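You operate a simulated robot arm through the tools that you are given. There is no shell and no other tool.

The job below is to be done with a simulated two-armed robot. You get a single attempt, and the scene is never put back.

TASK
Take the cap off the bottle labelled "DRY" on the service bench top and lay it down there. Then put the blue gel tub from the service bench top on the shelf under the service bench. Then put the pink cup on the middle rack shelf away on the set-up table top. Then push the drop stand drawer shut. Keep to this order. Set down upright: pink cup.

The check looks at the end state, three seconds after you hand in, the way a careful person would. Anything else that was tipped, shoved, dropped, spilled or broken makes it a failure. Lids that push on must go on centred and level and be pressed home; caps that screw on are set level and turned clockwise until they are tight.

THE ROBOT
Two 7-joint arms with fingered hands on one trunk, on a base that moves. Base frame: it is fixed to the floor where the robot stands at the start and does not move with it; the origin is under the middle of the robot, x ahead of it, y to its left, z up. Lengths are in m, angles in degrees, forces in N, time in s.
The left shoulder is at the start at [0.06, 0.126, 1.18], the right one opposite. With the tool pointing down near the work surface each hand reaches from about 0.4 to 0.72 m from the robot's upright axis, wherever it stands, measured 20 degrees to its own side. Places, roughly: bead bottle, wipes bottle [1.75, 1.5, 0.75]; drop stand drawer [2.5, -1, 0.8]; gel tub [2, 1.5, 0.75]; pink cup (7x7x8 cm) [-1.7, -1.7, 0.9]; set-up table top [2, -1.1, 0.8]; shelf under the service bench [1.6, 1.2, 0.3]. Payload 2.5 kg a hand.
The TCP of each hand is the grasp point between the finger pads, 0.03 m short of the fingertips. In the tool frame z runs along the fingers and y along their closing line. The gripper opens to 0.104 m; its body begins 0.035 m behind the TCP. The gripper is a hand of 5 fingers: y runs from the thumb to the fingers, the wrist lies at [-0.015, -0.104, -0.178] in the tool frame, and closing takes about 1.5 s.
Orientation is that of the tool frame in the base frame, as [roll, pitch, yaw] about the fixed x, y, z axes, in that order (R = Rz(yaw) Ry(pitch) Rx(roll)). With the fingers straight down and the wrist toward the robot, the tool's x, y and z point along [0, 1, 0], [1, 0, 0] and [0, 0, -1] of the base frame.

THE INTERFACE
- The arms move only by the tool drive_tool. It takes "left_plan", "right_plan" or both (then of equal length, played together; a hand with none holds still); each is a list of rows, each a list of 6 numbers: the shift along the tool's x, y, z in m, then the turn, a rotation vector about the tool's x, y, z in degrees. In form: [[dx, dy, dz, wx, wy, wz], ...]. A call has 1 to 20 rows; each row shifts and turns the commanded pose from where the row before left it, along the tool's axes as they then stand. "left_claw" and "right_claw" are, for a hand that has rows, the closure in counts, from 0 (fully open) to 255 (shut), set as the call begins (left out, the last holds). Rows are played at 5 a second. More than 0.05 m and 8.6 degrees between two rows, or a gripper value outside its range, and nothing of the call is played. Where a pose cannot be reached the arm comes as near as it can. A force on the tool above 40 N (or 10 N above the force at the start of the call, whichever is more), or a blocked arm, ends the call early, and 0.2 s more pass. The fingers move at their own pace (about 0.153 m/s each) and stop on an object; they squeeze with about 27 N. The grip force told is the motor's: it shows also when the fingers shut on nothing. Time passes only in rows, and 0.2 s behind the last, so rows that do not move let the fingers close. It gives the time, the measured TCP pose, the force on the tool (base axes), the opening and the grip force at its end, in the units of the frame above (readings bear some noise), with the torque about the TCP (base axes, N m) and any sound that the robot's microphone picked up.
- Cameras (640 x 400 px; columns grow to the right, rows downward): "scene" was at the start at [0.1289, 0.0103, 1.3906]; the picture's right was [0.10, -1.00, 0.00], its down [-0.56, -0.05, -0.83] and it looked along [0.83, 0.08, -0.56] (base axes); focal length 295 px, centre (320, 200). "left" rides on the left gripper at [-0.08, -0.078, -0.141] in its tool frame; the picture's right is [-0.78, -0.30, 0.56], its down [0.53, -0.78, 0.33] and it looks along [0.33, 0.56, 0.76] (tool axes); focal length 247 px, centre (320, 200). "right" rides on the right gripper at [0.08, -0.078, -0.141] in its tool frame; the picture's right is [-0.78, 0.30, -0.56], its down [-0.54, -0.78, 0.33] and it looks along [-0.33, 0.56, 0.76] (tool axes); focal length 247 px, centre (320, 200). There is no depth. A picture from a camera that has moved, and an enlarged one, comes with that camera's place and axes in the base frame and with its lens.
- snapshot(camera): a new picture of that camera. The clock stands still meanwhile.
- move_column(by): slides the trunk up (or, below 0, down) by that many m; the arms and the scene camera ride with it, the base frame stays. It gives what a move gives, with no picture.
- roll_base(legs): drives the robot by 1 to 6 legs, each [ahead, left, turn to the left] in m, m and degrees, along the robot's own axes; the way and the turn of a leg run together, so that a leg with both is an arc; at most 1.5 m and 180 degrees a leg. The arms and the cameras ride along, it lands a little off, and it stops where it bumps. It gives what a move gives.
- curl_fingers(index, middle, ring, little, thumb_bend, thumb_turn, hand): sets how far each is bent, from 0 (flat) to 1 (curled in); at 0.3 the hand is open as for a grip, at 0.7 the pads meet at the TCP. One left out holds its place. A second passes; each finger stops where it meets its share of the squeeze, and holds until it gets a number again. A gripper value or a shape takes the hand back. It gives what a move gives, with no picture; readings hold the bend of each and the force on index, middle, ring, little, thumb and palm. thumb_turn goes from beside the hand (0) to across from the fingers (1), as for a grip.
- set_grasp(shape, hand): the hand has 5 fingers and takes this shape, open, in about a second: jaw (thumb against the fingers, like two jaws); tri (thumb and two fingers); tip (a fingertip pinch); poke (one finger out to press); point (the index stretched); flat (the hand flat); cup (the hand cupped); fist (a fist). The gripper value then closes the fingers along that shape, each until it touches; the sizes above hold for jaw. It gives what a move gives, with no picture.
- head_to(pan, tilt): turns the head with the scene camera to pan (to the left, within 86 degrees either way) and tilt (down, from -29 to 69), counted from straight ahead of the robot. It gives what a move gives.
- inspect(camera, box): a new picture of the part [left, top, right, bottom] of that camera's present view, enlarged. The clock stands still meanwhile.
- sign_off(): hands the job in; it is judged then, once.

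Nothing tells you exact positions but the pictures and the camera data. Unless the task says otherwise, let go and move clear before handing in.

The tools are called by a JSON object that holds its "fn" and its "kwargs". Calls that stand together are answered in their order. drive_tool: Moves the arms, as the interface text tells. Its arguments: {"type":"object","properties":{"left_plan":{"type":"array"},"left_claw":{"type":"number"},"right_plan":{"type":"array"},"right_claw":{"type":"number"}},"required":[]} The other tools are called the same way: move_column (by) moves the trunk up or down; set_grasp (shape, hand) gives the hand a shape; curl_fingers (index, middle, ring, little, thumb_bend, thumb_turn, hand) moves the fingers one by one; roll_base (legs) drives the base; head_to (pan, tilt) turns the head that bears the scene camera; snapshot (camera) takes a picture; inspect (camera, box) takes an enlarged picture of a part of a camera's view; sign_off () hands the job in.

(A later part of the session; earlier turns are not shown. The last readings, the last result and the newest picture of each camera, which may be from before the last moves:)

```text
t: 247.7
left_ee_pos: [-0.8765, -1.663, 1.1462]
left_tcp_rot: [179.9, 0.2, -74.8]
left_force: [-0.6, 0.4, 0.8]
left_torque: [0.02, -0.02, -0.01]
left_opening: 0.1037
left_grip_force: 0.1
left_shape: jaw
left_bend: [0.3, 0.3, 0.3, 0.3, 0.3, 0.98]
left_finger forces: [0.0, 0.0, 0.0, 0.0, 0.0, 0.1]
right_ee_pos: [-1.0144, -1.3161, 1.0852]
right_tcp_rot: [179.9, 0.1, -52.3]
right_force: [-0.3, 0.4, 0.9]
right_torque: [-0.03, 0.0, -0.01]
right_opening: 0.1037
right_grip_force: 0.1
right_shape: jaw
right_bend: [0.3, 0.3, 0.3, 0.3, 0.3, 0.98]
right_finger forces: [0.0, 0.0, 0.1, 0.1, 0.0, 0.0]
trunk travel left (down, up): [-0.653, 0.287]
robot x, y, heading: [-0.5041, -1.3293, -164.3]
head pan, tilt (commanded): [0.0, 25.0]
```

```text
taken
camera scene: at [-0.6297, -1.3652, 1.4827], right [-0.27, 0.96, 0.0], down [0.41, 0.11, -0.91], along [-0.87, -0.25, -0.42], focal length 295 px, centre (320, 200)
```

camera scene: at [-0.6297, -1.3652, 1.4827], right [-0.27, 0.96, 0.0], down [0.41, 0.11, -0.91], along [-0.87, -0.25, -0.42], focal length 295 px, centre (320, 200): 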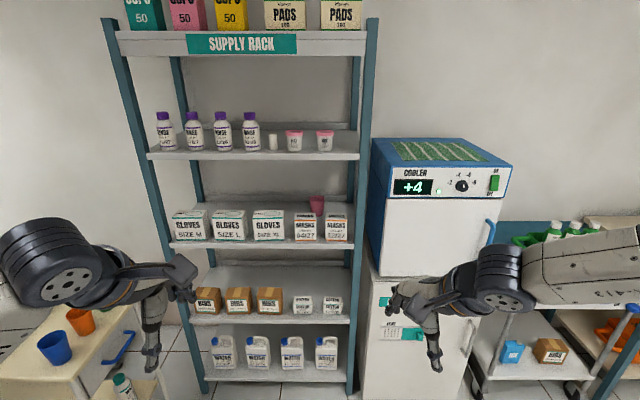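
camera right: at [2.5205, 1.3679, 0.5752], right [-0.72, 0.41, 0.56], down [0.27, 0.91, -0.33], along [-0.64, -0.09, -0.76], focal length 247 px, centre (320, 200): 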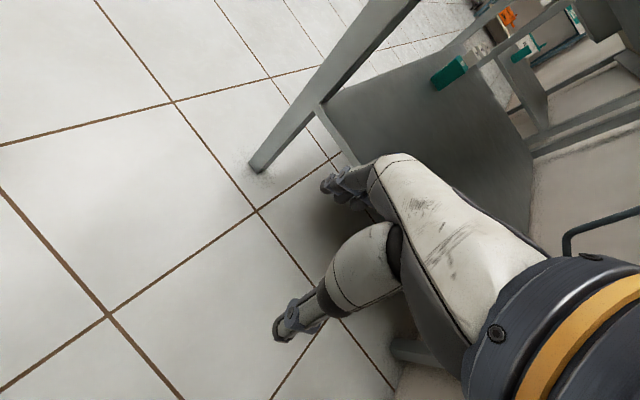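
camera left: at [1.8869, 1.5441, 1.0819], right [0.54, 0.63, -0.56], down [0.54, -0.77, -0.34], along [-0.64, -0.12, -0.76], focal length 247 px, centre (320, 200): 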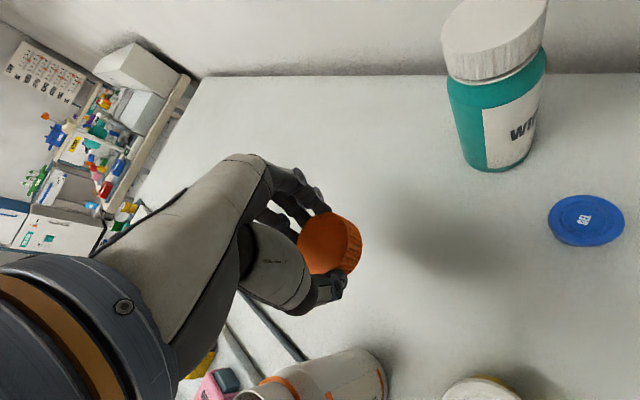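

{"fn": "inspect", "kwargs": {"camera": "scene", "box": [150, 110, 380, 270]}}

{"fn": "inspect", "kwargs": {"camera": "scene", "box": [270, 180, 370, 260]}}

```text
2.50 times, centred on (265, 190) of scene
camera zoom: at [-0.6297, -1.3652, 1.4827], right [-0.27, 0.96, 0.0], down [0.41, 0.11, -0.91], along [-0.87, -0.25, -0.42], focal length 738 px, centre (458, 225)
```

zoom: 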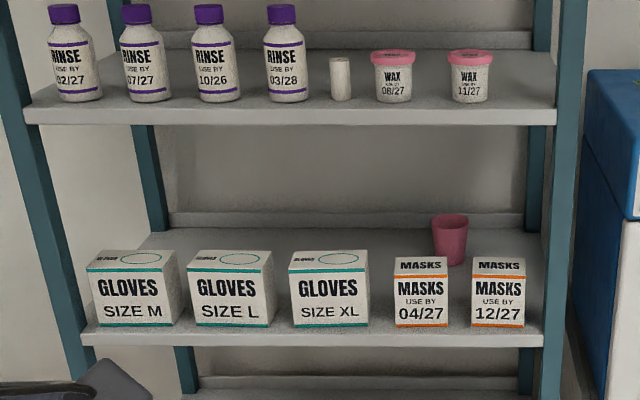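

```text
5.00 times, centred on (320, 220) of scene
camera zoom: at [-0.6297, -1.3652, 1.4827], right [-0.27, 0.96, 0.0], down [0.41, 0.11, -0.91], along [-0.87, -0.25, -0.42], focal length 1477 px, centre (320, 100)
```

zoom: 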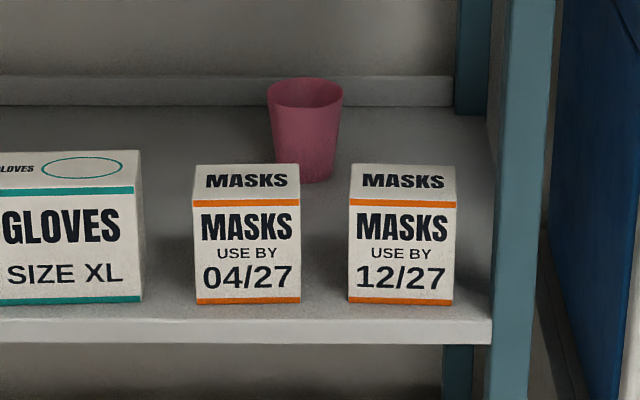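

The pink cup stands at the back of the middle shelf behind the two MASKS boxes. I take a second view from another height to triangulate the shelf, boxes and cup.

{"fn": "move_column", "kwargs": {"by": -0.3}}

{"fn": "snapshot", "kwargs": {"camera": "scene"}}

{"fn": "inspect", "kwargs": {"camera": "scene", "box": [270, 100, 370, 180]}}

```text
t: 250.7
left_ee_pos: [-0.8773, -1.6633, 0.8467]
left_tcp_rot: [179.7, 0.2, -74.7]
left_force: [-0.3, -0.5, 0.6]
left_torque: [-0.04, -0.01, -0.01]
left_opening: 0.1038
left_grip_force: 0.1
left_shape: jaw
left_bend: [0.3, 0.3, 0.3, 0.3, 0.3, 0.98]
left_finger forces: [0.0, 0.1, 0.0, 0.0, 0.0, 0.0]
right_ee_pos: [-1.0139, -1.3145, 0.7851]
right_tcp_rot: [180.0, 0.0, -52.3]
right_force: [0.5, 0.0, -0.4]
right_torque: [-0.03, -0.01, 0.0]
right_opening: 0.1036
right_grip_force: 0.1
right_shape: jaw
right_bend: [0.3, 0.3, 0.3, 0.3, 0.3, 0.98]
right_finger forces: [0.1, 0.1, 0.1, 0.0, 0.1, 0.0]
trunk travel left (down, up): [-0.353, 0.587]
robot x, y, heading: [-0.5041, -1.3272, -164.4]
head pan, tilt (commanded): [0.0, 25.0]
```

```text
taken
camera scene: at [-0.6297, -1.3651, 1.1828], right [-0.27, 0.96, 0.0], down [0.41, 0.11, -0.91], along [-0.87, -0.24, -0.42], focal length 295 px, centre (320, 200)
```

scene: 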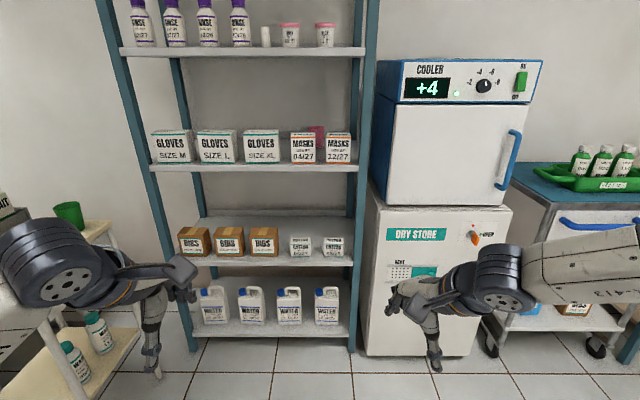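

```text
5.00 times, centred on (320, 140) of scene
camera zoom: at [-0.6297, -1.3651, 1.1828], right [-0.27, 0.96, 0.0], down [0.41, 0.11, -0.91], along [-0.87, -0.24, -0.42], focal length 1477 px, centre (320, 500)
```

zoom: 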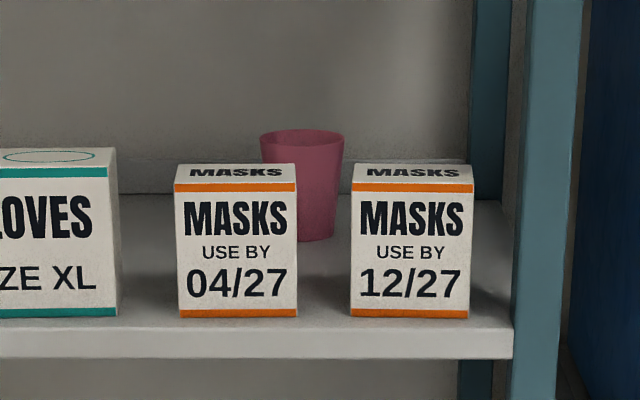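

Cup centre: about 1.27 m ahead of my axis, rim z≈0.957, shelf z≈0.879, boxes' tops 0.968, the shelf above at 1.185. I will reach over the MASKS boxes with a nearly level right hand, then dip the fingers around the cup. First I turn the right hand into that pose here in free space.

{"fn": "drive_tool", "kwargs": {"right_plan": [[0, 0, -0.02, 0, 0, 8.4], [0, 0, -0.02, 0, 0, 8.4], [0, 0, -0.02, 0, 0, 8.4], [0, 0, -0.02, 0, 0, 8.4], [0, 0, -0.02, 0, 0, 8.4], [0, 0, 0, 0, 0, 8.4], [0, 0, 0, 0, 0, 8.4], [0, 0, 0, 0, 0, 8.2], [0, 0, 0, 0, 0, 0]], "right_claw": 0}}

{"fn": "drive_tool", "kwargs": {"right_plan": [[0, 0, 0, 0, 8, 0], [0, 0, 0, 0, 8, 0], [0, 0, 0, 0, 8, 0], [0, 0, 0, 0, 8, 0], [0, 0, 0, 0, 8, 0], [0, 0, 0, 0, 8, 0], [0, 0, 0, 0, 8, 0], [0, 0, 0, 0, 8, 0], [0, 0, 0, 0, 8, 0], [0, 0, 0, 0, 8, 0], [0, 0, 0, 0, 0, 0]]}}

{"fn": "snapshot", "kwargs": {"camera": "scene"}}

{"fn": "snapshot", "kwargs": {"camera": "right"}}

```text
t: 252.7
left_ee_pos: [-0.8758, -1.6633, 0.8464]
left_tcp_rot: [179.7, 0.2, -74.7]
left_force: [0.5, 0.8, 0.3]
left_torque: [-0.04, -0.04, 0.03]
left_opening: 0.1035
left_grip_force: 0.1
left_shape: jaw
left_bend: [0.3, 0.3, 0.3, 0.3, 0.3, 0.98]
left_finger forces: [0.0, 0.0, 0.0, 0.0, 0.0, 0.0]
right_ee_pos: [-1.0145, -1.313, 0.8858]
right_tcp_rot: [179.9, 0.0, -119.3]
right_force: [-0.8, -0.6, 0.0]
right_torque: [0.02, -0.04, 0.01]
right_opening: 0.1038
right_grip_force: 0.1
right_shape: jaw
right_bend: [0.3, 0.3, 0.3, 0.3, 0.3, 0.98]
right_finger forces: [0.1, 0.0, 0.0, 0.0, 0.0, 0.1]
trunk travel left (down, up): [-0.353, 0.587]
robot x, y, heading: [-0.5012, -1.3318, -164.3]
head pan, tilt (commanded): [0.0, 25.0]
```

```text
t: 255.1
left_ee_pos: [-0.8754, -1.6629, 0.8472]
left_tcp_rot: [179.8, 0.3, -74.7]
left_force: [0.1, -0.3, -1.5]
left_torque: [0.0, -0.01, -0.02]
left_opening: 0.1038
left_grip_force: 0.0
left_shape: jaw
left_bend: [0.3, 0.3, 0.3, 0.3, 0.3, 0.98]
left_finger forces: [0.0, 0.0, 0.0, 0.0, 0.0, 0.0]
right_ee_pos: [-1.0148, -1.3057, 0.9635]
right_tcp_rot: [-177.9, -79.4, -121.3]
right_force: [0.2, 0.4, -0.4]
right_torque: [-0.04, -0.01, -0.02]
right_opening: 0.1037
right_grip_force: 0.1
right_shape: jaw
right_bend: [0.3, 0.3, 0.3, 0.3, 0.3, 0.98]
right_finger forces: [0.0, 0.0, 0.0, 0.1, 0.0, 0.0]
right hand out of reach, approached as far as the arm can: row 9, 10
trunk travel left (down, up): [-0.353, 0.587]
robot x, y, heading: [-0.5043, -1.3307, -164.4]
head pan, tilt (commanded): [0.0, 25.0]
```

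```text
taken
camera scene: at [-0.6297, -1.3651, 1.1827], right [-0.27, 0.96, 0.0], down [0.41, 0.11, -0.91], along [-0.87, -0.24, -0.42], focal length 295 px, centre (320, 200)
```

scene: 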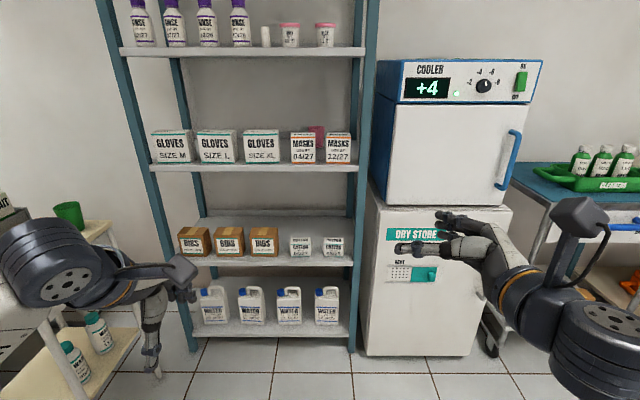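

```text
taken
camera right: at [-0.8877, -1.2353, 1.0683], right [0.08, 0.74, -0.66], down [0.57, -0.58, -0.58], along [-0.82, -0.33, -0.47], focal length 247 px, centre (320, 200)
```

right: 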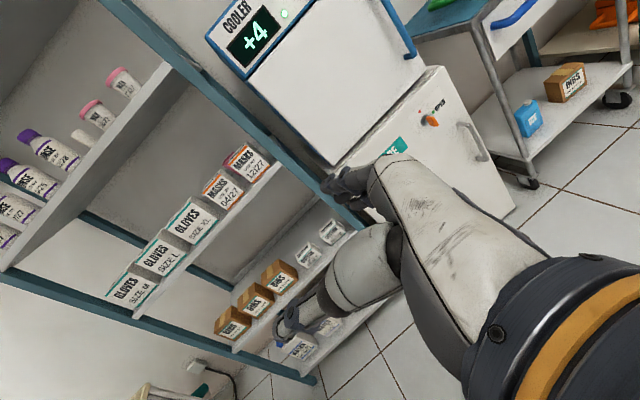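

The level-hand pose is nearly reached; I extend the hand forward a little so the arm is less folded and check the pose.

{"fn": "drive_tool", "kwargs": {"right_plan": [[0, 0.0205, 0.0216, 0, 0, 0], [0, 0.0205, 0.0216, 0, 0, 0], [0, 0.0205, 0.0216, 0, 0, 0], [0, 0.0205, 0.0216, 0, 0, 0], [0, 0, 0, 0, 0, 0]]}}

{"fn": "snapshot", "kwargs": {"camera": "scene"}}

```text
t: 256.3
left_ee_pos: [-0.8762, -1.663, 0.8476]
left_tcp_rot: [179.9, 0.1, -74.7]
left_force: [0.0, 0.1, 0.2]
left_torque: [-0.06, 0.01, 0.0]
left_opening: 0.1041
left_grip_force: 0.1
left_shape: jaw
left_bend: [0.3, 0.3, 0.3, 0.3, 0.3, 0.98]
left_finger forces: [0.1, 0.0, 0.1, 0.0, 0.1, 0.0]
right_ee_pos: [-1.127, -1.337, 0.9724]
right_tcp_rot: [-179.8, -79.7, -119.5]
right_force: [0.1, -0.6, 0.0]
right_torque: [-0.02, 0.03, 0.0]
right_opening: 0.1037
right_grip_force: 0.1
right_shape: jaw
right_bend: [0.3, 0.3, 0.3, 0.3, 0.3, 0.98]
right_finger forces: [0.0, 0.1, 0.1, 0.0, 0.0, 0.1]
right hand out of reach, approached as far as the arm can: row 1, 2, 3, 4
trunk travel left (down, up): [-0.353, 0.587]
robot x, y, heading: [-0.5027, -1.3322, -164.2]
head pan, tilt (commanded): [0.0, 25.0]
```

```text
taken
camera scene: at [-0.6298, -1.3652, 1.1827], right [-0.27, 0.96, 0.0], down [0.41, 0.11, -0.91], along [-0.87, -0.24, -0.42], focal length 295 px, centre (320, 200)
```

scene: 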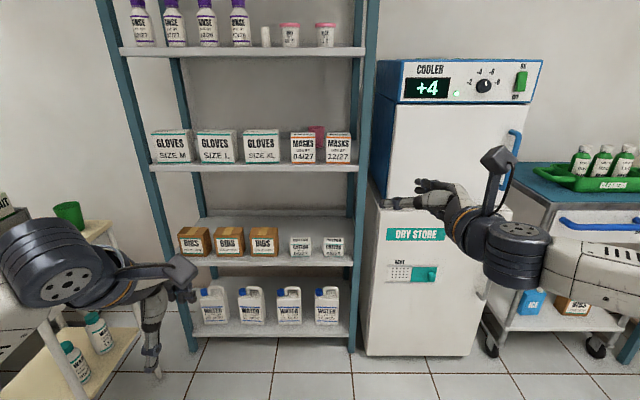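

{"fn": "inspect", "kwargs": {"camera": "scene", "box": [270, 20, 390, 120]}}

{"fn": "inspect", "kwargs": {"camera": "scene", "box": [270, 100, 390, 200]}}

```text
4.00 times, centred on (330, 70) of scene
camera zoom: at [-0.6298, -1.3652, 1.1827], right [-0.27, 0.96, 0.0], down [0.41, 0.11, -0.91], along [-0.87, -0.24, -0.42], focal length 1182 px, centre (280, 720)
```

zoom: 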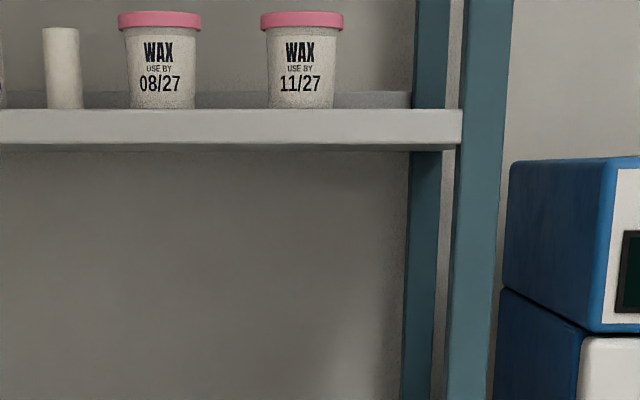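

```text
4.00 times, centred on (330, 150) of scene
camera zoom: at [-0.6298, -1.3652, 1.1827], right [-0.27, 0.96, 0.0], down [0.41, 0.11, -0.91], along [-0.87, -0.24, -0.42], focal length 1182 px, centre (280, 400)
```

zoom: 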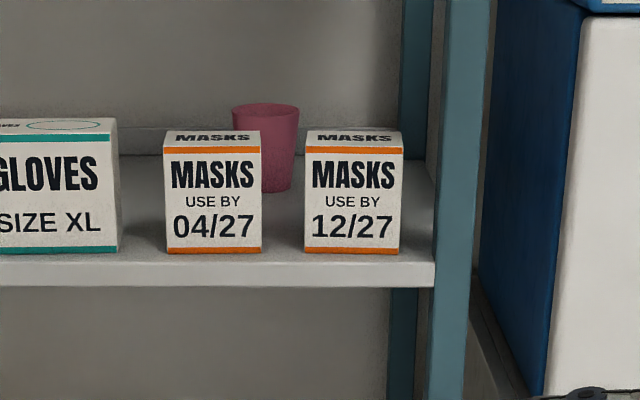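

The shelf above has its lip bottom at z≈1.199, so with the hand level at z≈1.065 I have about 3 cm margin above the boxes and below the lip. I set the height, shift the base left and approach to just before the rack.

{"fn": "move_column", "kwargs": {"by": 0.09}}

{"fn": "roll_base", "kwargs": {"legs": [[0, 0.179, 0], [0.33, 0, 0]]}}

{"fn": "drive_tool", "kwargs": {"right_plan": [[0, 0, 0, 0, 5, 0], [0, 0, 0, 0, 5, 0], [0, 0, 0, 0, 0, 0]]}}

{"fn": "snapshot", "kwargs": {"camera": "scene"}}

{"fn": "snapshot", "kwargs": {"camera": "right"}}

```text
t: 257.6
left_ee_pos: [-0.8758, -1.6634, 0.9371]
left_tcp_rot: [179.8, 0.2, -74.7]
left_force: [0.5, 0.0, -0.3]
left_torque: [0.01, 0.03, 0.02]
left_opening: 0.1037
left_grip_force: 0.1
left_shape: jaw
left_bend: [0.3, 0.3, 0.3, 0.3, 0.3, 0.98]
left_finger forces: [0.1, 0.0, 0.1, 0.0, 0.0, 0.0]
right_ee_pos: [-1.1271, -1.3361, 1.0628]
right_tcp_rot: [-179.2, -79.8, -120.1]
right_force: [1.4, 0.6, 0.0]
right_torque: [0.0, -0.02, 0.0]
right_opening: 0.1038
right_grip_force: 0.0
right_shape: jaw
right_bend: [0.3, 0.3, 0.3, 0.3, 0.3, 0.98]
right_finger forces: [0.0, 0.1, 0.0, 0.0, 0.0, 0.0]
trunk travel left (down, up): [-0.443, 0.497]
robot x, y, heading: [-0.5029, -1.3309, -164.0]
head pan, tilt (commanded): [0.0, 25.0]
```

```text
t: 260.9
left_ee_pos: [-1.1457, -1.9301, 0.9359]
left_tcp_rot: [179.7, 0.3, -74.5]
left_force: [0.0, 0.5, -0.1]
left_torque: [-0.01, 0.02, -0.01]
left_opening: 0.1038
left_grip_force: 0.1
left_shape: jaw
left_bend: [0.3, 0.3, 0.3, 0.3, 0.3, 0.98]
left_finger forces: [0.0, 0.0, 0.0, 0.0, 0.0, 0.1]
right_ee_pos: [-1.3976, -1.604, 1.0623]
right_tcp_rot: [-179.5, -79.8, -119.5]
right_force: [-0.6, 0.8, 0.4]
right_torque: [0.0, 0.01, -0.03]
right_opening: 0.104
right_grip_force: 0.0
right_shape: jaw
right_bend: [0.3, 0.3, 0.3, 0.3, 0.3, 0.98]
right_finger forces: [0.0, 0.1, 0.0, 0.0, 0.0, 0.0]
trunk travel left (down, up): [-0.443, 0.497]
robot x, y, heading: [-0.7723, -1.596, -164.3]
head pan, tilt (commanded): [0.0, 25.0]
```

```text
t: 261.7
left_ee_pos: [-1.1449, -1.9294, 0.9372]
left_tcp_rot: [179.8, 0.2, -74.5]
left_force: [0.4, 0.3, 0.3]
left_torque: [0.03, 0.02, 0.0]
left_opening: 0.1041
left_grip_force: 0.0
left_shape: jaw
left_bend: [0.3, 0.3, 0.3, 0.3, 0.3, 0.98]
left_finger forces: [0.0, 0.0, 0.1, 0.1, 0.0, 0.0]
right_ee_pos: [-1.3957, -1.5967, 1.1258]
right_tcp_rot: [-152.9, -88.7, -146.1]
right_force: [0.4, 0.4, -0.5]
right_torque: [0.0, 0.01, 0.0]
right_opening: 0.1038
right_grip_force: 0.0
right_shape: jaw
right_bend: [0.3, 0.3, 0.3, 0.3, 0.3, 0.98]
right_finger forces: [0.0, 0.0, 0.1, 0.0, 0.0, 0.0]
right hand out of reach, approached as far as the arm can: row 1, 2
trunk travel left (down, up): [-0.443, 0.497]
robot x, y, heading: [-0.7745, -1.5976, -163.9]
head pan, tilt (commanded): [0.0, 25.0]
```

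```text
taken
camera scene: at [-0.8997, -1.6303, 1.2727], right [-0.27, 0.96, 0.0], down [0.41, 0.12, -0.91], along [-0.87, -0.25, -0.42], focal length 295 px, centre (320, 200)
```

scene: 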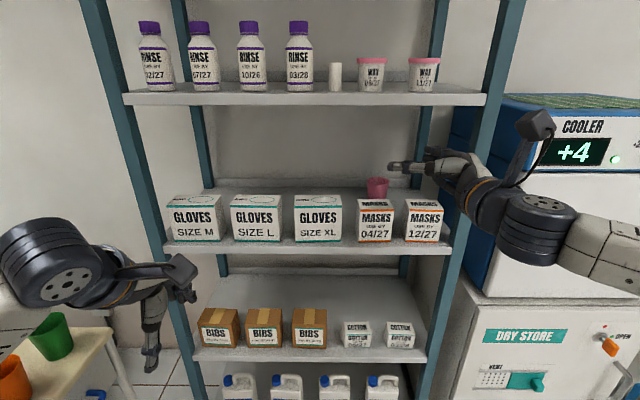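

```text
taken
camera right: at [-1.2612, -1.5118, 1.209], right [0.03, 0.64, -0.77], down [0.53, -0.66, -0.53], along [-0.85, -0.39, -0.36], focal length 247 px, centre (320, 200)
```

right: 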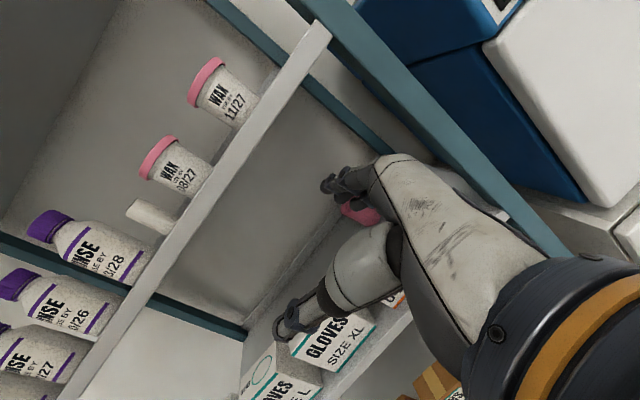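

{"fn": "move_column", "kwargs": {"by": -0.06}}

{"fn": "snapshot", "kwargs": {"camera": "scene"}}

{"fn": "inspect", "kwargs": {"camera": "scene", "box": [320, 100, 480, 240]}}

{"fn": "snapshot", "kwargs": {"camera": "right"}}

```text
t: 262.7
left_ee_pos: [-1.1452, -1.93, 0.877]
left_tcp_rot: [179.8, 0.2, -74.5]
left_force: [-0.4, 0.0, -0.3]
left_torque: [0.0, -0.05, 0.01]
left_opening: 0.1036
left_grip_force: 0.1
left_shape: jaw
left_bend: [0.3, 0.3, 0.3, 0.3, 0.3, 0.98]
left_finger forces: [0.0, 0.0, 0.1, 0.1, 0.0, 0.0]
right_ee_pos: [-1.3962, -1.5964, 1.0653]
right_tcp_rot: [-146.6, -88.6, -152.3]
right_force: [0.0, 0.6, -0.7]
right_torque: [-0.01, -0.02, -0.01]
right_opening: 0.1039
right_grip_force: 0.1
right_shape: jaw
right_bend: [0.3, 0.3, 0.3, 0.3, 0.3, 0.98]
right_finger forces: [0.0, 0.1, 0.0, 0.0, 0.0, 0.1]
trunk travel left (down, up): [-0.383, 0.557]
robot x, y, heading: [-0.775, -1.5957, -164.4]
head pan, tilt (commanded): [0.0, 25.0]
```

```text
taken
camera scene: at [-0.8996, -1.6303, 1.2127], right [-0.27, 0.96, 0.0], down [0.41, 0.12, -0.91], along [-0.87, -0.25, -0.42], focal length 295 px, centre (320, 200)
```

scene: 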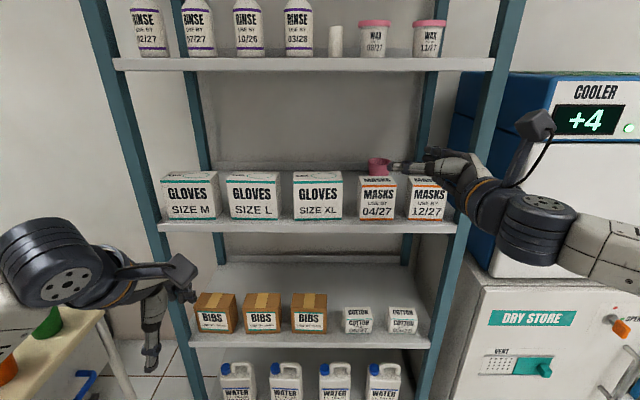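

```text
2.86 times, centred on (400, 170) of scene
camera zoom: at [-0.8996, -1.6303, 1.2127], right [-0.27, 0.96, 0.0], down [0.41, 0.12, -0.91], along [-0.87, -0.25, -0.42], focal length 844 px, centre (91, 286)
```

zoom: 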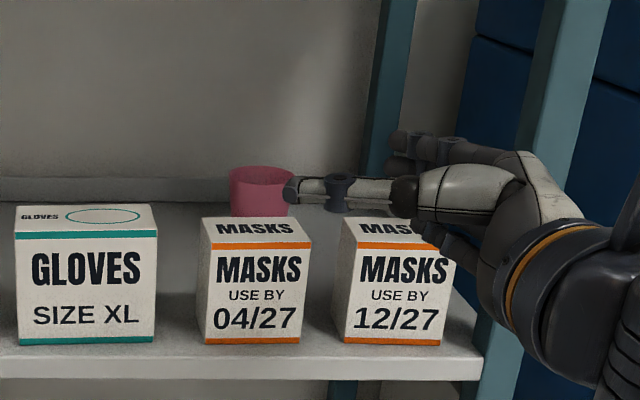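

```text
taken
camera right: at [-1.2612, -1.5119, 1.1489], right [0.03, 0.64, -0.77], down [0.53, -0.66, -0.53], along [-0.85, -0.39, -0.36], focal length 247 px, centre (320, 200)
```

right: 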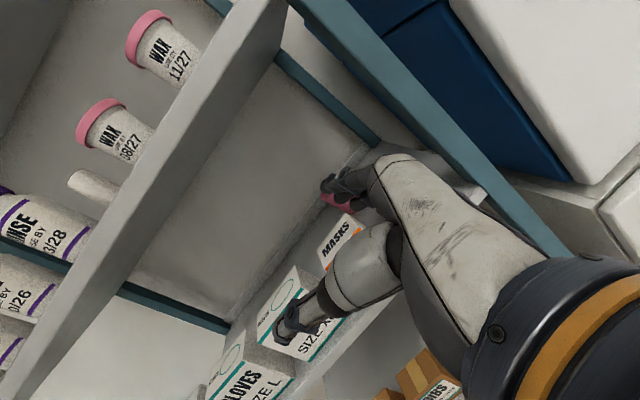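

The hand is level at z 1.065, aligned with the cup laterally, about 0.33 m short. I drive 0.15 m in and check clearances over the boxes and under the upper shelf.

{"fn": "roll_base", "kwargs": {"legs": [[0.15, 0, 0]]}}

{"fn": "snapshot", "kwargs": {"camera": "scene"}}

{"fn": "inspect", "kwargs": {"camera": "scene", "box": [320, 80, 520, 240]}}

{"fn": "snapshot", "kwargs": {"camera": "right"}}

```text
t: 264.0
left_ee_pos: [-1.2915, -1.9696, 0.8783]
left_tcp_rot: [179.8, 0.2, -74.6]
left_force: [0.4, 0.1, -0.8]
left_torque: [0.04, 0.01, -0.01]
left_opening: 0.1039
left_grip_force: 0.1
left_shape: jaw
left_bend: [0.3, 0.3, 0.3, 0.3, 0.3, 0.98]
left_finger forces: [0.0, 0.1, 0.0, 0.0, 0.0, 0.1]
right_ee_pos: [-1.5412, -1.6377, 1.0657]
right_tcp_rot: [-148.4, -88.6, -150.6]
right_force: [0.3, 0.2, -0.7]
right_torque: [0.0, 0.0, 0.02]
right_opening: 0.1038
right_grip_force: 0.1
right_shape: jaw
right_bend: [0.3, 0.3, 0.3, 0.3, 0.3, 0.98]
right_finger forces: [0.0, 0.1, 0.1, 0.0, 0.1, 0.0]
trunk travel left (down, up): [-0.383, 0.557]
robot x, y, heading: [-0.9221, -1.6371, -164.2]
head pan, tilt (commanded): [0.0, 25.0]
```

```text
taken
camera scene: at [-1.0453, -1.6717, 1.2127], right [-0.27, 0.96, 0.0], down [0.41, 0.12, -0.91], along [-0.87, -0.25, -0.42], focal length 295 px, centre (320, 200)
```

scene: 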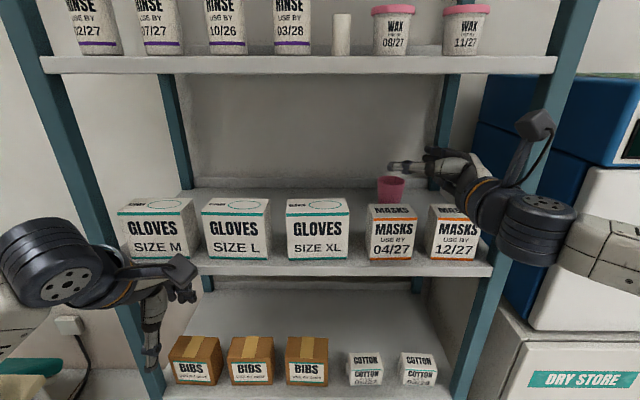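

```text
2.50 times, centred on (420, 160) of scene
camera zoom: at [-1.0453, -1.6717, 1.2127], right [-0.27, 0.96, 0.0], down [0.41, 0.12, -0.91], along [-0.87, -0.25, -0.42], focal length 738 px, centre (70, 300)
```

zoom: 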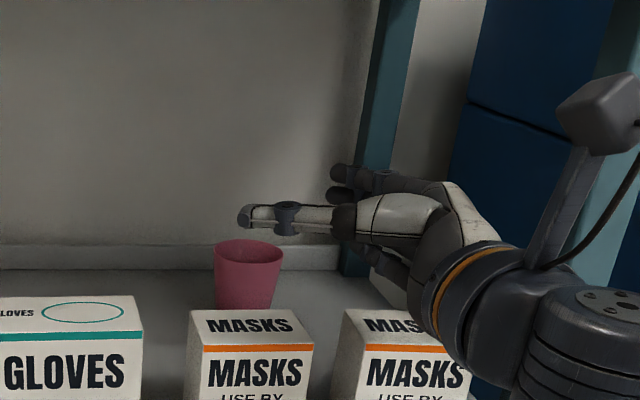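

```text
taken
camera right: at [-1.4068, -1.5534, 1.1488], right [0.03, 0.64, -0.77], down [0.53, -0.66, -0.53], along [-0.85, -0.39, -0.36], focal length 247 px, centre (320, 200)
```

right: 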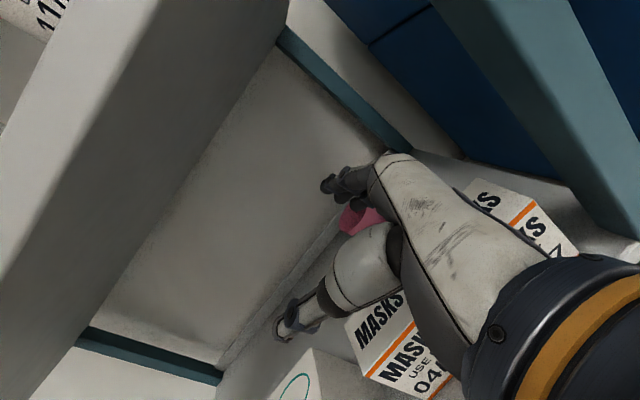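

Clearances are good: hand above the boxes, camera below the upper shelf, clear of the post. I drive in the remaining 0.185 m so that the hand is above the cup.

{"fn": "roll_base", "kwargs": {"legs": [[0.1, 0, 0]]}}

{"fn": "snapshot", "kwargs": {"camera": "scene"}}

{"fn": "snapshot", "kwargs": {"camera": "right"}}

```text
t: 265.1
left_ee_pos: [-1.3395, -1.9839, 0.8776]
left_tcp_rot: [-179.3, -0.2, -74.9]
left_force: [21.8, 6.9, 6.0]
left_torque: [-0.19, 0.39, 0.37]
left_opening: 0.0994
left_grip_force: 0.0
left_shape: jaw
left_bend: [0.3, 0.39, 0.34, 0.3, 0.3, 0.98]
left_finger forces: [0.5, 17.0, 5.4, 0.6, 0.0, 0.0]
right_ee_pos: [-1.596, -1.6548, 1.0666]
right_tcp_rot: [-151.0, -88.7, -147.9]
right_force: [-0.4, -0.3, 0.1]
right_torque: [0.0, -0.03, -0.01]
right_opening: 0.1037
right_grip_force: 0.1
right_shape: jaw
right_bend: [0.3, 0.3, 0.3, 0.3, 0.3, 0.98]
right_finger forces: [0.0, 0.1, 0.2, 0.1, 0.1, 0.0]
trunk travel left (down, up): [-0.383, 0.557]
robot x, y, heading: [-0.9708, -1.6526, -163.9]
head pan, tilt (commanded): [0.0, 25.0]
stopped in leg 1: the force on the tool passed its limit at 61 N (the readings are from after the stop); the commanded pose is now the measured one
```

```text
taken
camera scene: at [-1.0993, -1.6871, 1.2131], right [-0.28, 0.96, 0.0], down [0.4, 0.12, -0.91], along [-0.87, -0.25, -0.42], focal length 295 px, centre (320, 200)
```

scene: 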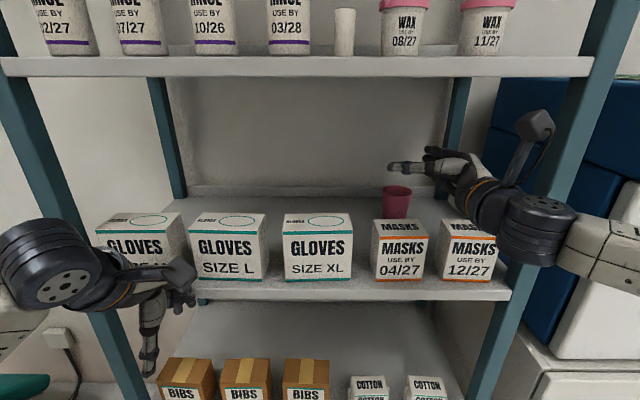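

```text
taken
camera right: at [-1.4612, -1.5697, 1.1498], right [0.02, 0.64, -0.77], down [0.53, -0.66, -0.53], along [-0.85, -0.39, -0.35], focal length 247 px, centre (320, 200)
```

right: 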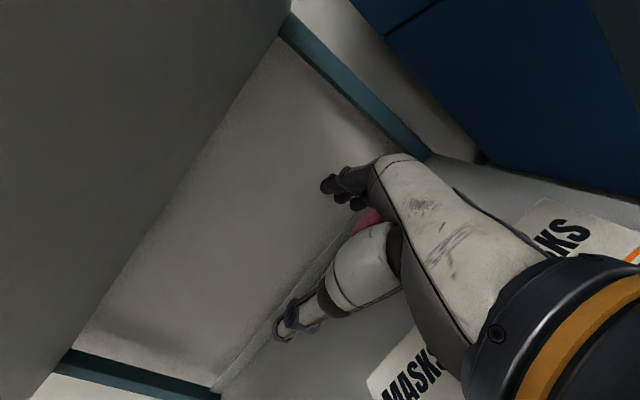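

My left hand's fingers touched the shelf edge (I overlooked it hanging in front). I back off 4 cm, check that nothing was moved, and pull the left hand back.

{"fn": "roll_base", "kwargs": {"legs": [[-0.04, 0, 0]]}}

{"fn": "drive_tool", "kwargs": {"left_plan": [[0.02, -0.03, 0, 0, 0, 0], [0.02, -0.03, 0, 0, 0, 0], [0.02, -0.03, 0, 0, 0, 0], [0.02, -0.03, 0, 0, 0, 0], [0.02, -0.03, 0, 0, 0, 0], [0, 0, 0, 0, 0, 0]]}}

{"fn": "snapshot", "kwargs": {"camera": "scene"}}

{"fn": "snapshot", "kwargs": {"camera": "left"}}

```text
t: 265.9
left_ee_pos: [-1.3047, -1.9745, 0.8774]
left_tcp_rot: [-179.4, -0.1, -74.8]
left_force: [0.4, 0.5, 0.0]
left_torque: [-0.01, 0.03, -0.03]
left_opening: 0.1038
left_grip_force: 0.0
left_shape: jaw
left_bend: [0.3, 0.3, 0.3, 0.3, 0.3, 0.98]
left_finger forces: [0.1, 0.0, 0.1, 0.0, 0.0, 0.0]
right_ee_pos: [-1.5606, -1.6447, 1.0646]
right_tcp_rot: [-147.9, -88.6, -151.1]
right_force: [-0.6, 0.0, 0.5]
right_torque: [0.01, -0.03, 0.01]
right_opening: 0.1038
right_grip_force: 0.0
right_shape: jaw
right_bend: [0.3, 0.3, 0.3, 0.3, 0.3, 0.98]
right_finger forces: [0.0, 0.0, 0.1, 0.0, 0.1, 0.1]
trunk travel left (down, up): [-0.383, 0.557]
robot x, y, heading: [-0.9393, -1.6413, -164.1]
head pan, tilt (commanded): [0.0, 25.0]
```

```text
t: 267.3
left_ee_pos: [-1.1344, -2.0306, 0.878]
left_tcp_rot: [-179.2, 0.0, -74.9]
left_force: [-0.9, -0.3, -0.1]
left_torque: [-0.01, 0.03, 0.0]
left_opening: 0.1037
left_grip_force: 0.1
left_shape: jaw
left_bend: [0.3, 0.3, 0.3, 0.3, 0.3, 0.98]
left_finger forces: [0.0, 0.0, 0.1, 0.1, 0.0, 0.0]
right_ee_pos: [-1.5597, -1.6444, 1.065]
right_tcp_rot: [-152.0, -88.6, -147.0]
right_force: [-0.1, -1.1, 0.3]
right_torque: [0.0, -0.03, 0.0]
right_opening: 0.104
right_grip_force: 0.1
right_shape: jaw
right_bend: [0.3, 0.3, 0.3, 0.3, 0.3, 0.98]
right_finger forces: [0.0, 0.0, 0.1, 0.0, 0.0, 0.1]
trunk travel left (down, up): [-0.383, 0.557]
robot x, y, heading: [-0.9374, -1.6423, -164.1]
head pan, tilt (commanded): [0.0, 25.0]
```

```text
taken
camera scene: at [-1.0643, -1.6772, 1.2127], right [-0.27, 0.96, 0.0], down [0.41, 0.12, -0.91], along [-0.87, -0.25, -0.42], focal length 295 px, centre (320, 200)
```

scene: 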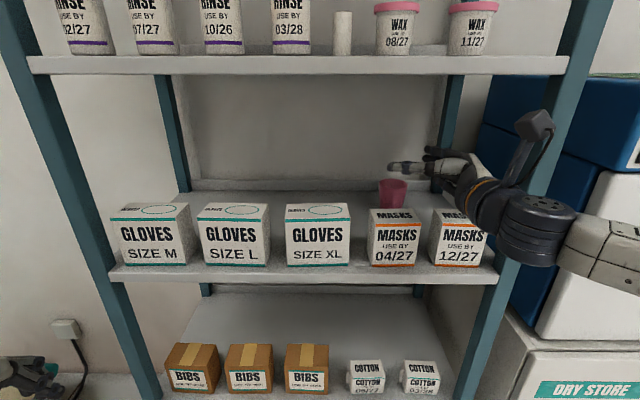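

```text
taken
camera left: at [-1.0821, -1.9341, 1.0195], right [0.09, 0.83, -0.55], down [0.89, -0.31, -0.32], along [-0.44, -0.47, -0.77], focal length 247 px, centre (320, 200)
```

left: 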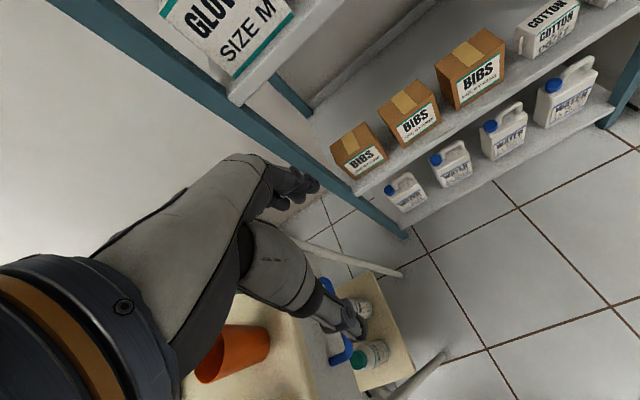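

Nothing on the rack moved. I pull the left hand a bit further back and up, away from the rack and the little cart beside it.

{"fn": "drive_tool", "kwargs": {"left_plan": [[0, -0.015, -0.03, 0, 0, 0], [0, -0.015, -0.03, 0, 0, 0], [0, -0.015, -0.03, 0, 0, 0], [0, -0.015, -0.03, 0, 0, 0], [0, 0, -0.03, 0, 0, 0], [0, 0, 0, 0, 0, 0]]}}

{"fn": "snapshot", "kwargs": {"camera": "left"}}

{"fn": "head_to", "kwargs": {"pan": 55, "tilt": 35}}

{"fn": "snapshot", "kwargs": {"camera": "scene"}}

```text
t: 268.7
left_ee_pos: [-1.0771, -2.0166, 1.0301]
left_tcp_rot: [-179.4, 0.0, -74.9]
left_force: [0.9, -0.7, 0.0]
left_torque: [-0.01, 0.02, 0.01]
left_opening: 0.1037
left_grip_force: 0.1
left_shape: jaw
left_bend: [0.3, 0.3, 0.3, 0.3, 0.3, 0.98]
left_finger forces: [0.0, 0.0, 0.0, 0.0, 0.0, 0.1]
right_ee_pos: [-1.5601, -1.6435, 1.0635]
right_tcp_rot: [-149.0, -88.5, -150.0]
right_force: [0.3, -0.1, -0.1]
right_torque: [-0.01, 0.0, -0.01]
right_opening: 0.1037
right_grip_force: 0.1
right_shape: jaw
right_bend: [0.3, 0.3, 0.3, 0.3, 0.3, 0.98]
right_finger forces: [0.1, 0.0, 0.0, 0.0, 0.1, 0.0]
trunk travel left (down, up): [-0.383, 0.557]
robot x, y, heading: [-0.939, -1.6459, -164.3]
head pan, tilt (commanded): [0.0, 25.0]
```

```text
taken
camera left: at [-1.0253, -1.9195, 1.1708], right [0.09, 0.83, -0.55], down [0.89, -0.31, -0.32], along [-0.44, -0.47, -0.77], focal length 247 px, centre (320, 200)
```

left: 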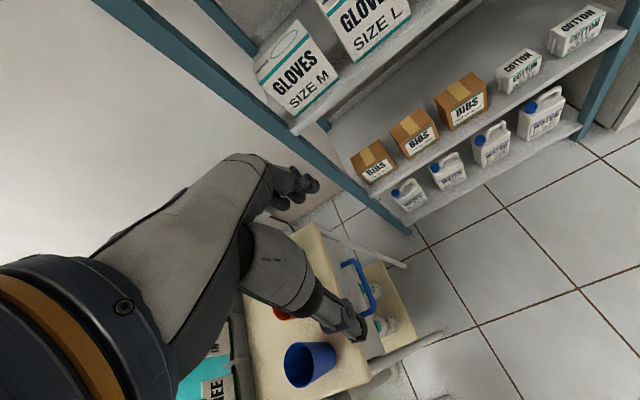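

```text
t: 270.0
left_ee_pos: [-1.0774, -2.0156, 1.03]
left_tcp_rot: [-179.4, -0.1, -74.7]
left_force: [0.0, 0.6, -0.6]
left_torque: [-0.03, 0.02, 0.02]
left_opening: 0.1037
left_grip_force: 0.1
left_shape: jaw
left_bend: [0.3, 0.3, 0.3, 0.3, 0.3, 0.98]
left_finger forces: [0.0, 0.0, 0.0, 0.0, 0.0, 0.1]
right_ee_pos: [-1.5603, -1.6435, 1.0645]
right_tcp_rot: [-150.1, -88.6, -148.9]
right_force: [0.6, -0.2, -0.3]
right_torque: [0.02, 0.01, -0.04]
right_opening: 0.1037
right_grip_force: 0.0
right_shape: jaw
right_bend: [0.3, 0.3, 0.3, 0.3, 0.3, 0.98]
right_finger forces: [0.0, 0.0, 0.0, 0.0, 0.0, 0.0]
trunk travel left (down, up): [-0.383, 0.557]
robot x, y, heading: [-0.9382, -1.6414, -164.1]
head pan, tilt (commanded): [55.0, 35.0]
```

```text
taken
camera scene: at [-1.0046, -1.7351, 1.197], right [-0.94, 0.33, 0.0], down [0.19, 0.54, -0.82], along [-0.27, -0.77, -0.57], focal length 295 px, centre (320, 200)
```

scene: 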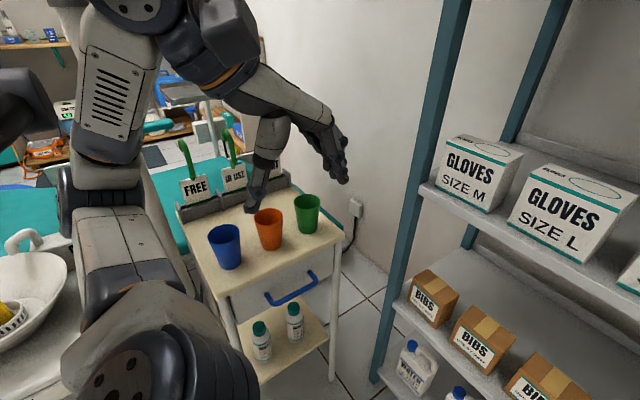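

The left hand is clear (above the cart's cups, well behind the rack front). I look back at the cup and drive in 0.16 m in two steps.

{"fn": "head_to", "kwargs": {"pan": -10, "tilt": 25}}

{"fn": "roll_base", "kwargs": {"legs": [[0.09, 0, 0]]}}

{"fn": "snapshot", "kwargs": {"camera": "scene"}}

{"fn": "snapshot", "kwargs": {"camera": "right"}}

```text
t: 271.3
left_ee_pos: [-1.0778, -2.0162, 1.0301]
left_tcp_rot: [-179.5, -0.1, -74.9]
left_force: [0.5, -0.5, 0.0]
left_torque: [-0.01, -0.01, -0.01]
left_opening: 0.1036
left_grip_force: 0.0
left_shape: jaw
left_bend: [0.3, 0.3, 0.3, 0.3, 0.3, 0.98]
left_finger forces: [0.0, 0.0, 0.0, 0.1, 0.0, 0.1]
right_ee_pos: [-1.5596, -1.6437, 1.0639]
right_tcp_rot: [-147.1, -88.6, -151.9]
right_force: [1.4, -0.6, 1.2]
right_torque: [-0.01, -0.01, 0.0]
right_opening: 0.1039
right_grip_force: 0.0
right_shape: jaw
right_bend: [0.3, 0.3, 0.3, 0.3, 0.3, 0.98]
right_finger forces: [0.0, 0.0, 0.1, 0.1, 0.1, 0.0]
trunk travel left (down, up): [-0.383, 0.557]
robot x, y, heading: [-0.9368, -1.6431, -164.3]
head pan, tilt (commanded): [-10.0, 25.0]
```

```text
t: 272.4
left_ee_pos: [-1.1644, -2.0401, 1.03]
left_tcp_rot: [-179.4, -0.1, -74.8]
left_force: [0.3, -0.3, -0.1]
left_torque: [0.0, 0.0, -0.02]
left_opening: 0.104
left_grip_force: 0.1
left_shape: jaw
left_bend: [0.3, 0.3, 0.3, 0.3, 0.3, 0.98]
left_finger forces: [0.1, 0.1, 0.0, 0.1, 0.0, 0.0]
right_ee_pos: [-1.6456, -1.6673, 1.0646]
right_tcp_rot: [-149.5, -88.6, -149.5]
right_force: [-0.9, -0.3, -0.2]
right_torque: [0.0, -0.02, -0.06]
right_opening: 0.1036
right_grip_force: 0.2
right_shape: jaw
right_bend: [0.3, 0.3, 0.3, 0.3, 0.3, 0.98]
right_finger forces: [0.0, 0.1, 0.1, 0.1, 0.0, 0.0]
trunk travel left (down, up): [-0.383, 0.557]
robot x, y, heading: [-1.023, -1.6676, -164.1]
head pan, tilt (commanded): [-10.0, 25.0]
```

```text
taken
camera scene: at [-1.153, -1.6856, 1.2127], right [-0.1, 0.99, 0.0], down [0.42, 0.04, -0.91], along [-0.9, -0.09, -0.42], focal length 295 px, centre (320, 200)
```

scene: 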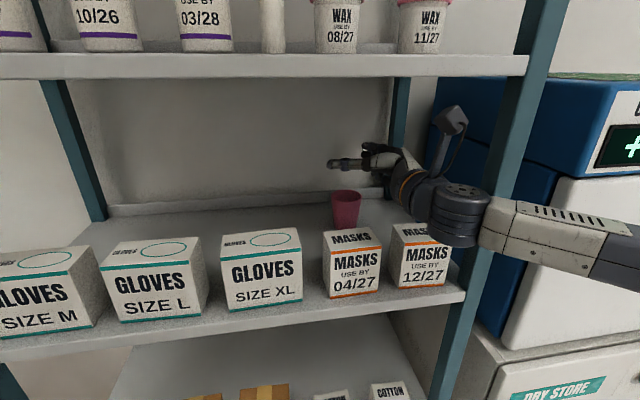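

```text
taken
camera right: at [-1.5114, -1.5832, 1.1486], right [0.03, 0.64, -0.77], down [0.53, -0.66, -0.53], along [-0.85, -0.39, -0.36], focal length 247 px, centre (320, 200)
```

right: 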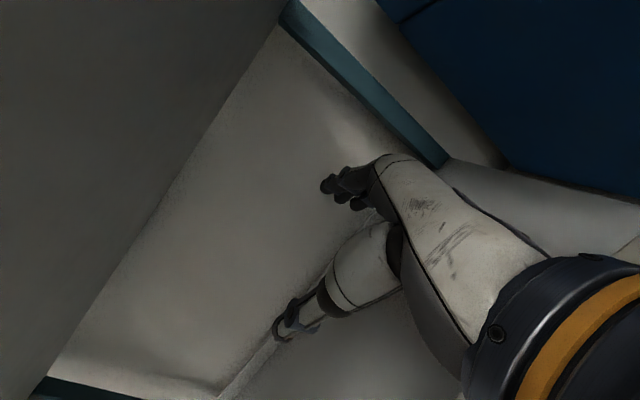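

{"fn": "inspect", "kwargs": {"camera": "scene", "box": [300, 130, 460, 270]}}

```text
2.86 times, centred on (380, 200) of scene
camera zoom: at [-1.153, -1.6856, 1.2127], right [-0.1, 0.99, 0.0], down [0.42, 0.04, -0.91], along [-0.9, -0.09, -0.42], focal length 844 px, centre (149, 200)
```

zoom: 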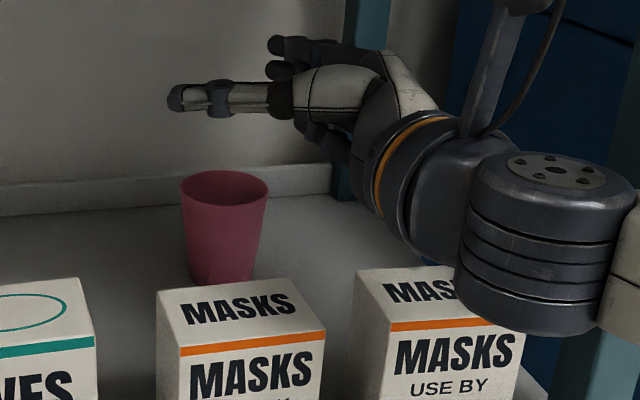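

Cup centre is at (−1.725, −1.688). I drive the last 8 cm so the hand is right above it.

{"fn": "roll_base", "kwargs": {"legs": [[0.08, 0, 0]]}}

{"fn": "inspect", "kwargs": {"camera": "scene", "box": [280, 110, 480, 270]}}

{"fn": "snapshot", "kwargs": {"camera": "right"}}

```text
t: 273.5
left_ee_pos: [-1.239, -2.063, 1.0288]
left_tcp_rot: [-179.4, -0.1, -74.8]
left_force: [0.2, -0.3, -0.2]
left_torque: [0.0, 0.0, -0.01]
left_opening: 0.1038
left_grip_force: 0.0
left_shape: jaw
left_bend: [0.3, 0.3, 0.3, 0.3, 0.3, 0.98]
left_finger forces: [0.0, 0.0, 0.1, 0.1, 0.0, 0.0]
right_ee_pos: [-1.7227, -1.6902, 1.0648]
right_tcp_rot: [-149.9, -88.6, -149.1]
right_force: [0.7, 0.3, 0.3]
right_torque: [-0.02, 0.01, 0.02]
right_opening: 0.1038
right_grip_force: 0.1
right_shape: jaw
right_bend: [0.3, 0.3, 0.3, 0.3, 0.3, 0.98]
right_finger forces: [0.0, 0.0, 0.0, 0.0, 0.0, 0.1]
trunk travel left (down, up): [-0.383, 0.557]
robot x, y, heading: [-1.0999, -1.6865, -164.3]
head pan, tilt (commanded): [-10.0, 25.0]
```

```text
2.50 times, centred on (380, 190) of scene
camera zoom: at [-1.2292, -1.7074, 1.2127], right [-0.1, 0.99, 0.0], down [0.42, 0.04, -0.91], along [-0.9, -0.09, -0.42], focal length 738 px, centre (170, 225)
```

zoom: 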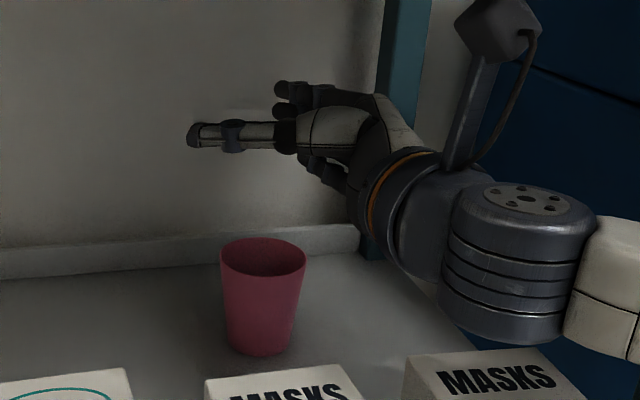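

```text
taken
camera right: at [-1.5876, -1.6051, 1.1487], right [0.03, 0.64, -0.77], down [0.53, -0.66, -0.53], along [-0.85, -0.39, -0.36], focal length 247 px, centre (320, 200)
```

right: 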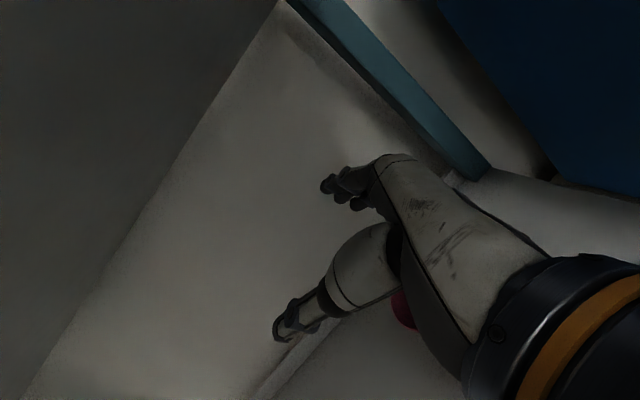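

The hand is centred above the cup. I dip the fingers: half of the pitch and descent first, then look.

{"fn": "drive_tool", "kwargs": {"right_plan": [[-0.012, 0, 0.0005, 0, -3.5, 0], [-0.0119, 0, 0.0012, 0, -3.5, 0], [-0.0118, 0, 0.0019, 0, -3.5, 0], [-0.0117, 0, 0.0026, 0, -3.5, 0], [-0.0115, 0, 0.0033, 0, -3.5, 0], [0, 0, 0, 0, 0, 0]]}}

{"fn": "inspect", "kwargs": {"camera": "scene", "box": [280, 110, 480, 270]}}

{"fn": "snapshot", "kwargs": {"camera": "right"}}

```text
t: 274.9
left_ee_pos: [-1.2391, -2.0623, 1.0293]
left_tcp_rot: [-179.4, 0.0, -74.8]
left_force: [0.3, -0.7, -0.2]
left_torque: [0.01, -0.01, 0.01]
left_opening: 0.1037
left_grip_force: 0.1
left_shape: jaw
left_bend: [0.3, 0.3, 0.3, 0.3, 0.3, 0.98]
left_finger forces: [0.0, 0.0, 0.0, 0.0, 0.0, 0.0]
right_ee_pos: [-1.7213, -1.6909, 1.005]
right_tcp_rot: [-177.8, -71.4, -121.1]
right_force: [-0.5, -1.5, -0.3]
right_torque: [0.01, -0.01, -0.02]
right_opening: 0.104
right_grip_force: 0.1
right_shape: jaw
right_bend: [0.3, 0.3, 0.3, 0.3, 0.3, 0.98]
right_finger forces: [0.1, 0.0, 0.1, 0.0, 0.0, 0.0]
trunk travel left (down, up): [-0.383, 0.557]
robot x, y, heading: [-1.1009, -1.6859, -163.9]
head pan, tilt (commanded): [-10.0, 25.0]
```

```text
2.50 times, centred on (380, 190) of scene
camera zoom: at [-1.229, -1.7073, 1.2127], right [-0.1, 0.99, 0.0], down [0.42, 0.04, -0.91], along [-0.9, -0.09, -0.42], focal length 738 px, centre (170, 225)
```

zoom: 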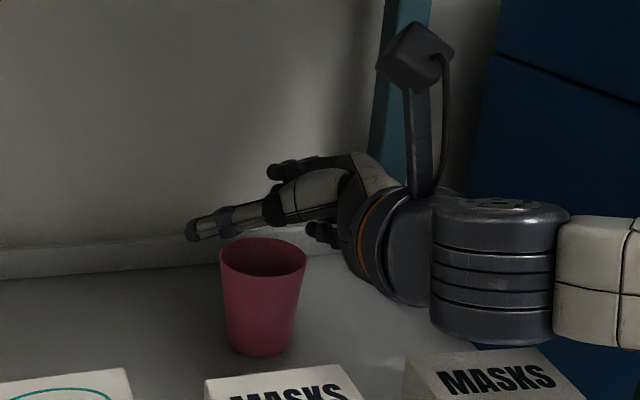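

```text
taken
camera right: at [-1.6024, -1.6336, 1.1274], right [0.12, 0.82, -0.56], down [0.62, -0.51, -0.6], along [-0.78, -0.27, -0.57], focal length 247 px, centre (320, 200)
```

right: 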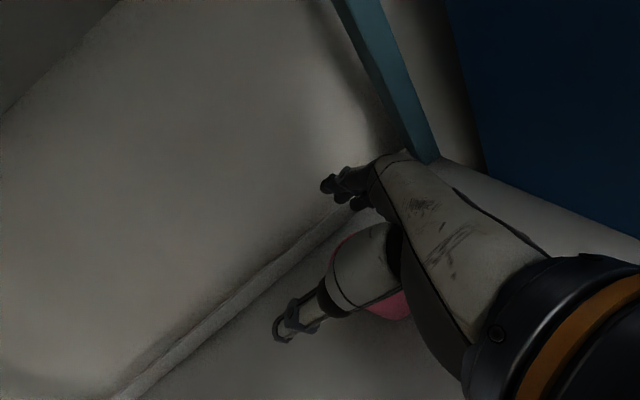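

{"fn": "inspect", "kwargs": {"camera": "right", "box": [250, 150, 450, 350]}}

```text
2.00 times, centred on (350, 250) of right
camera zoom: at [-1.6024, -1.6336, 1.1274], right [0.12, 0.82, -0.56], down [0.62, -0.51, -0.6], along [-0.78, -0.27, -0.57], focal length 494 px, centre (260, 100)
```

zoom: 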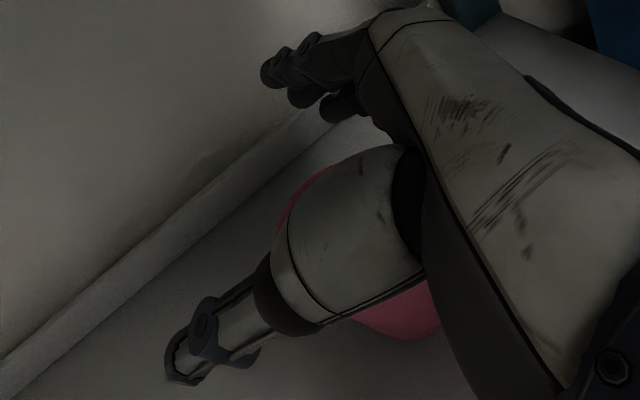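

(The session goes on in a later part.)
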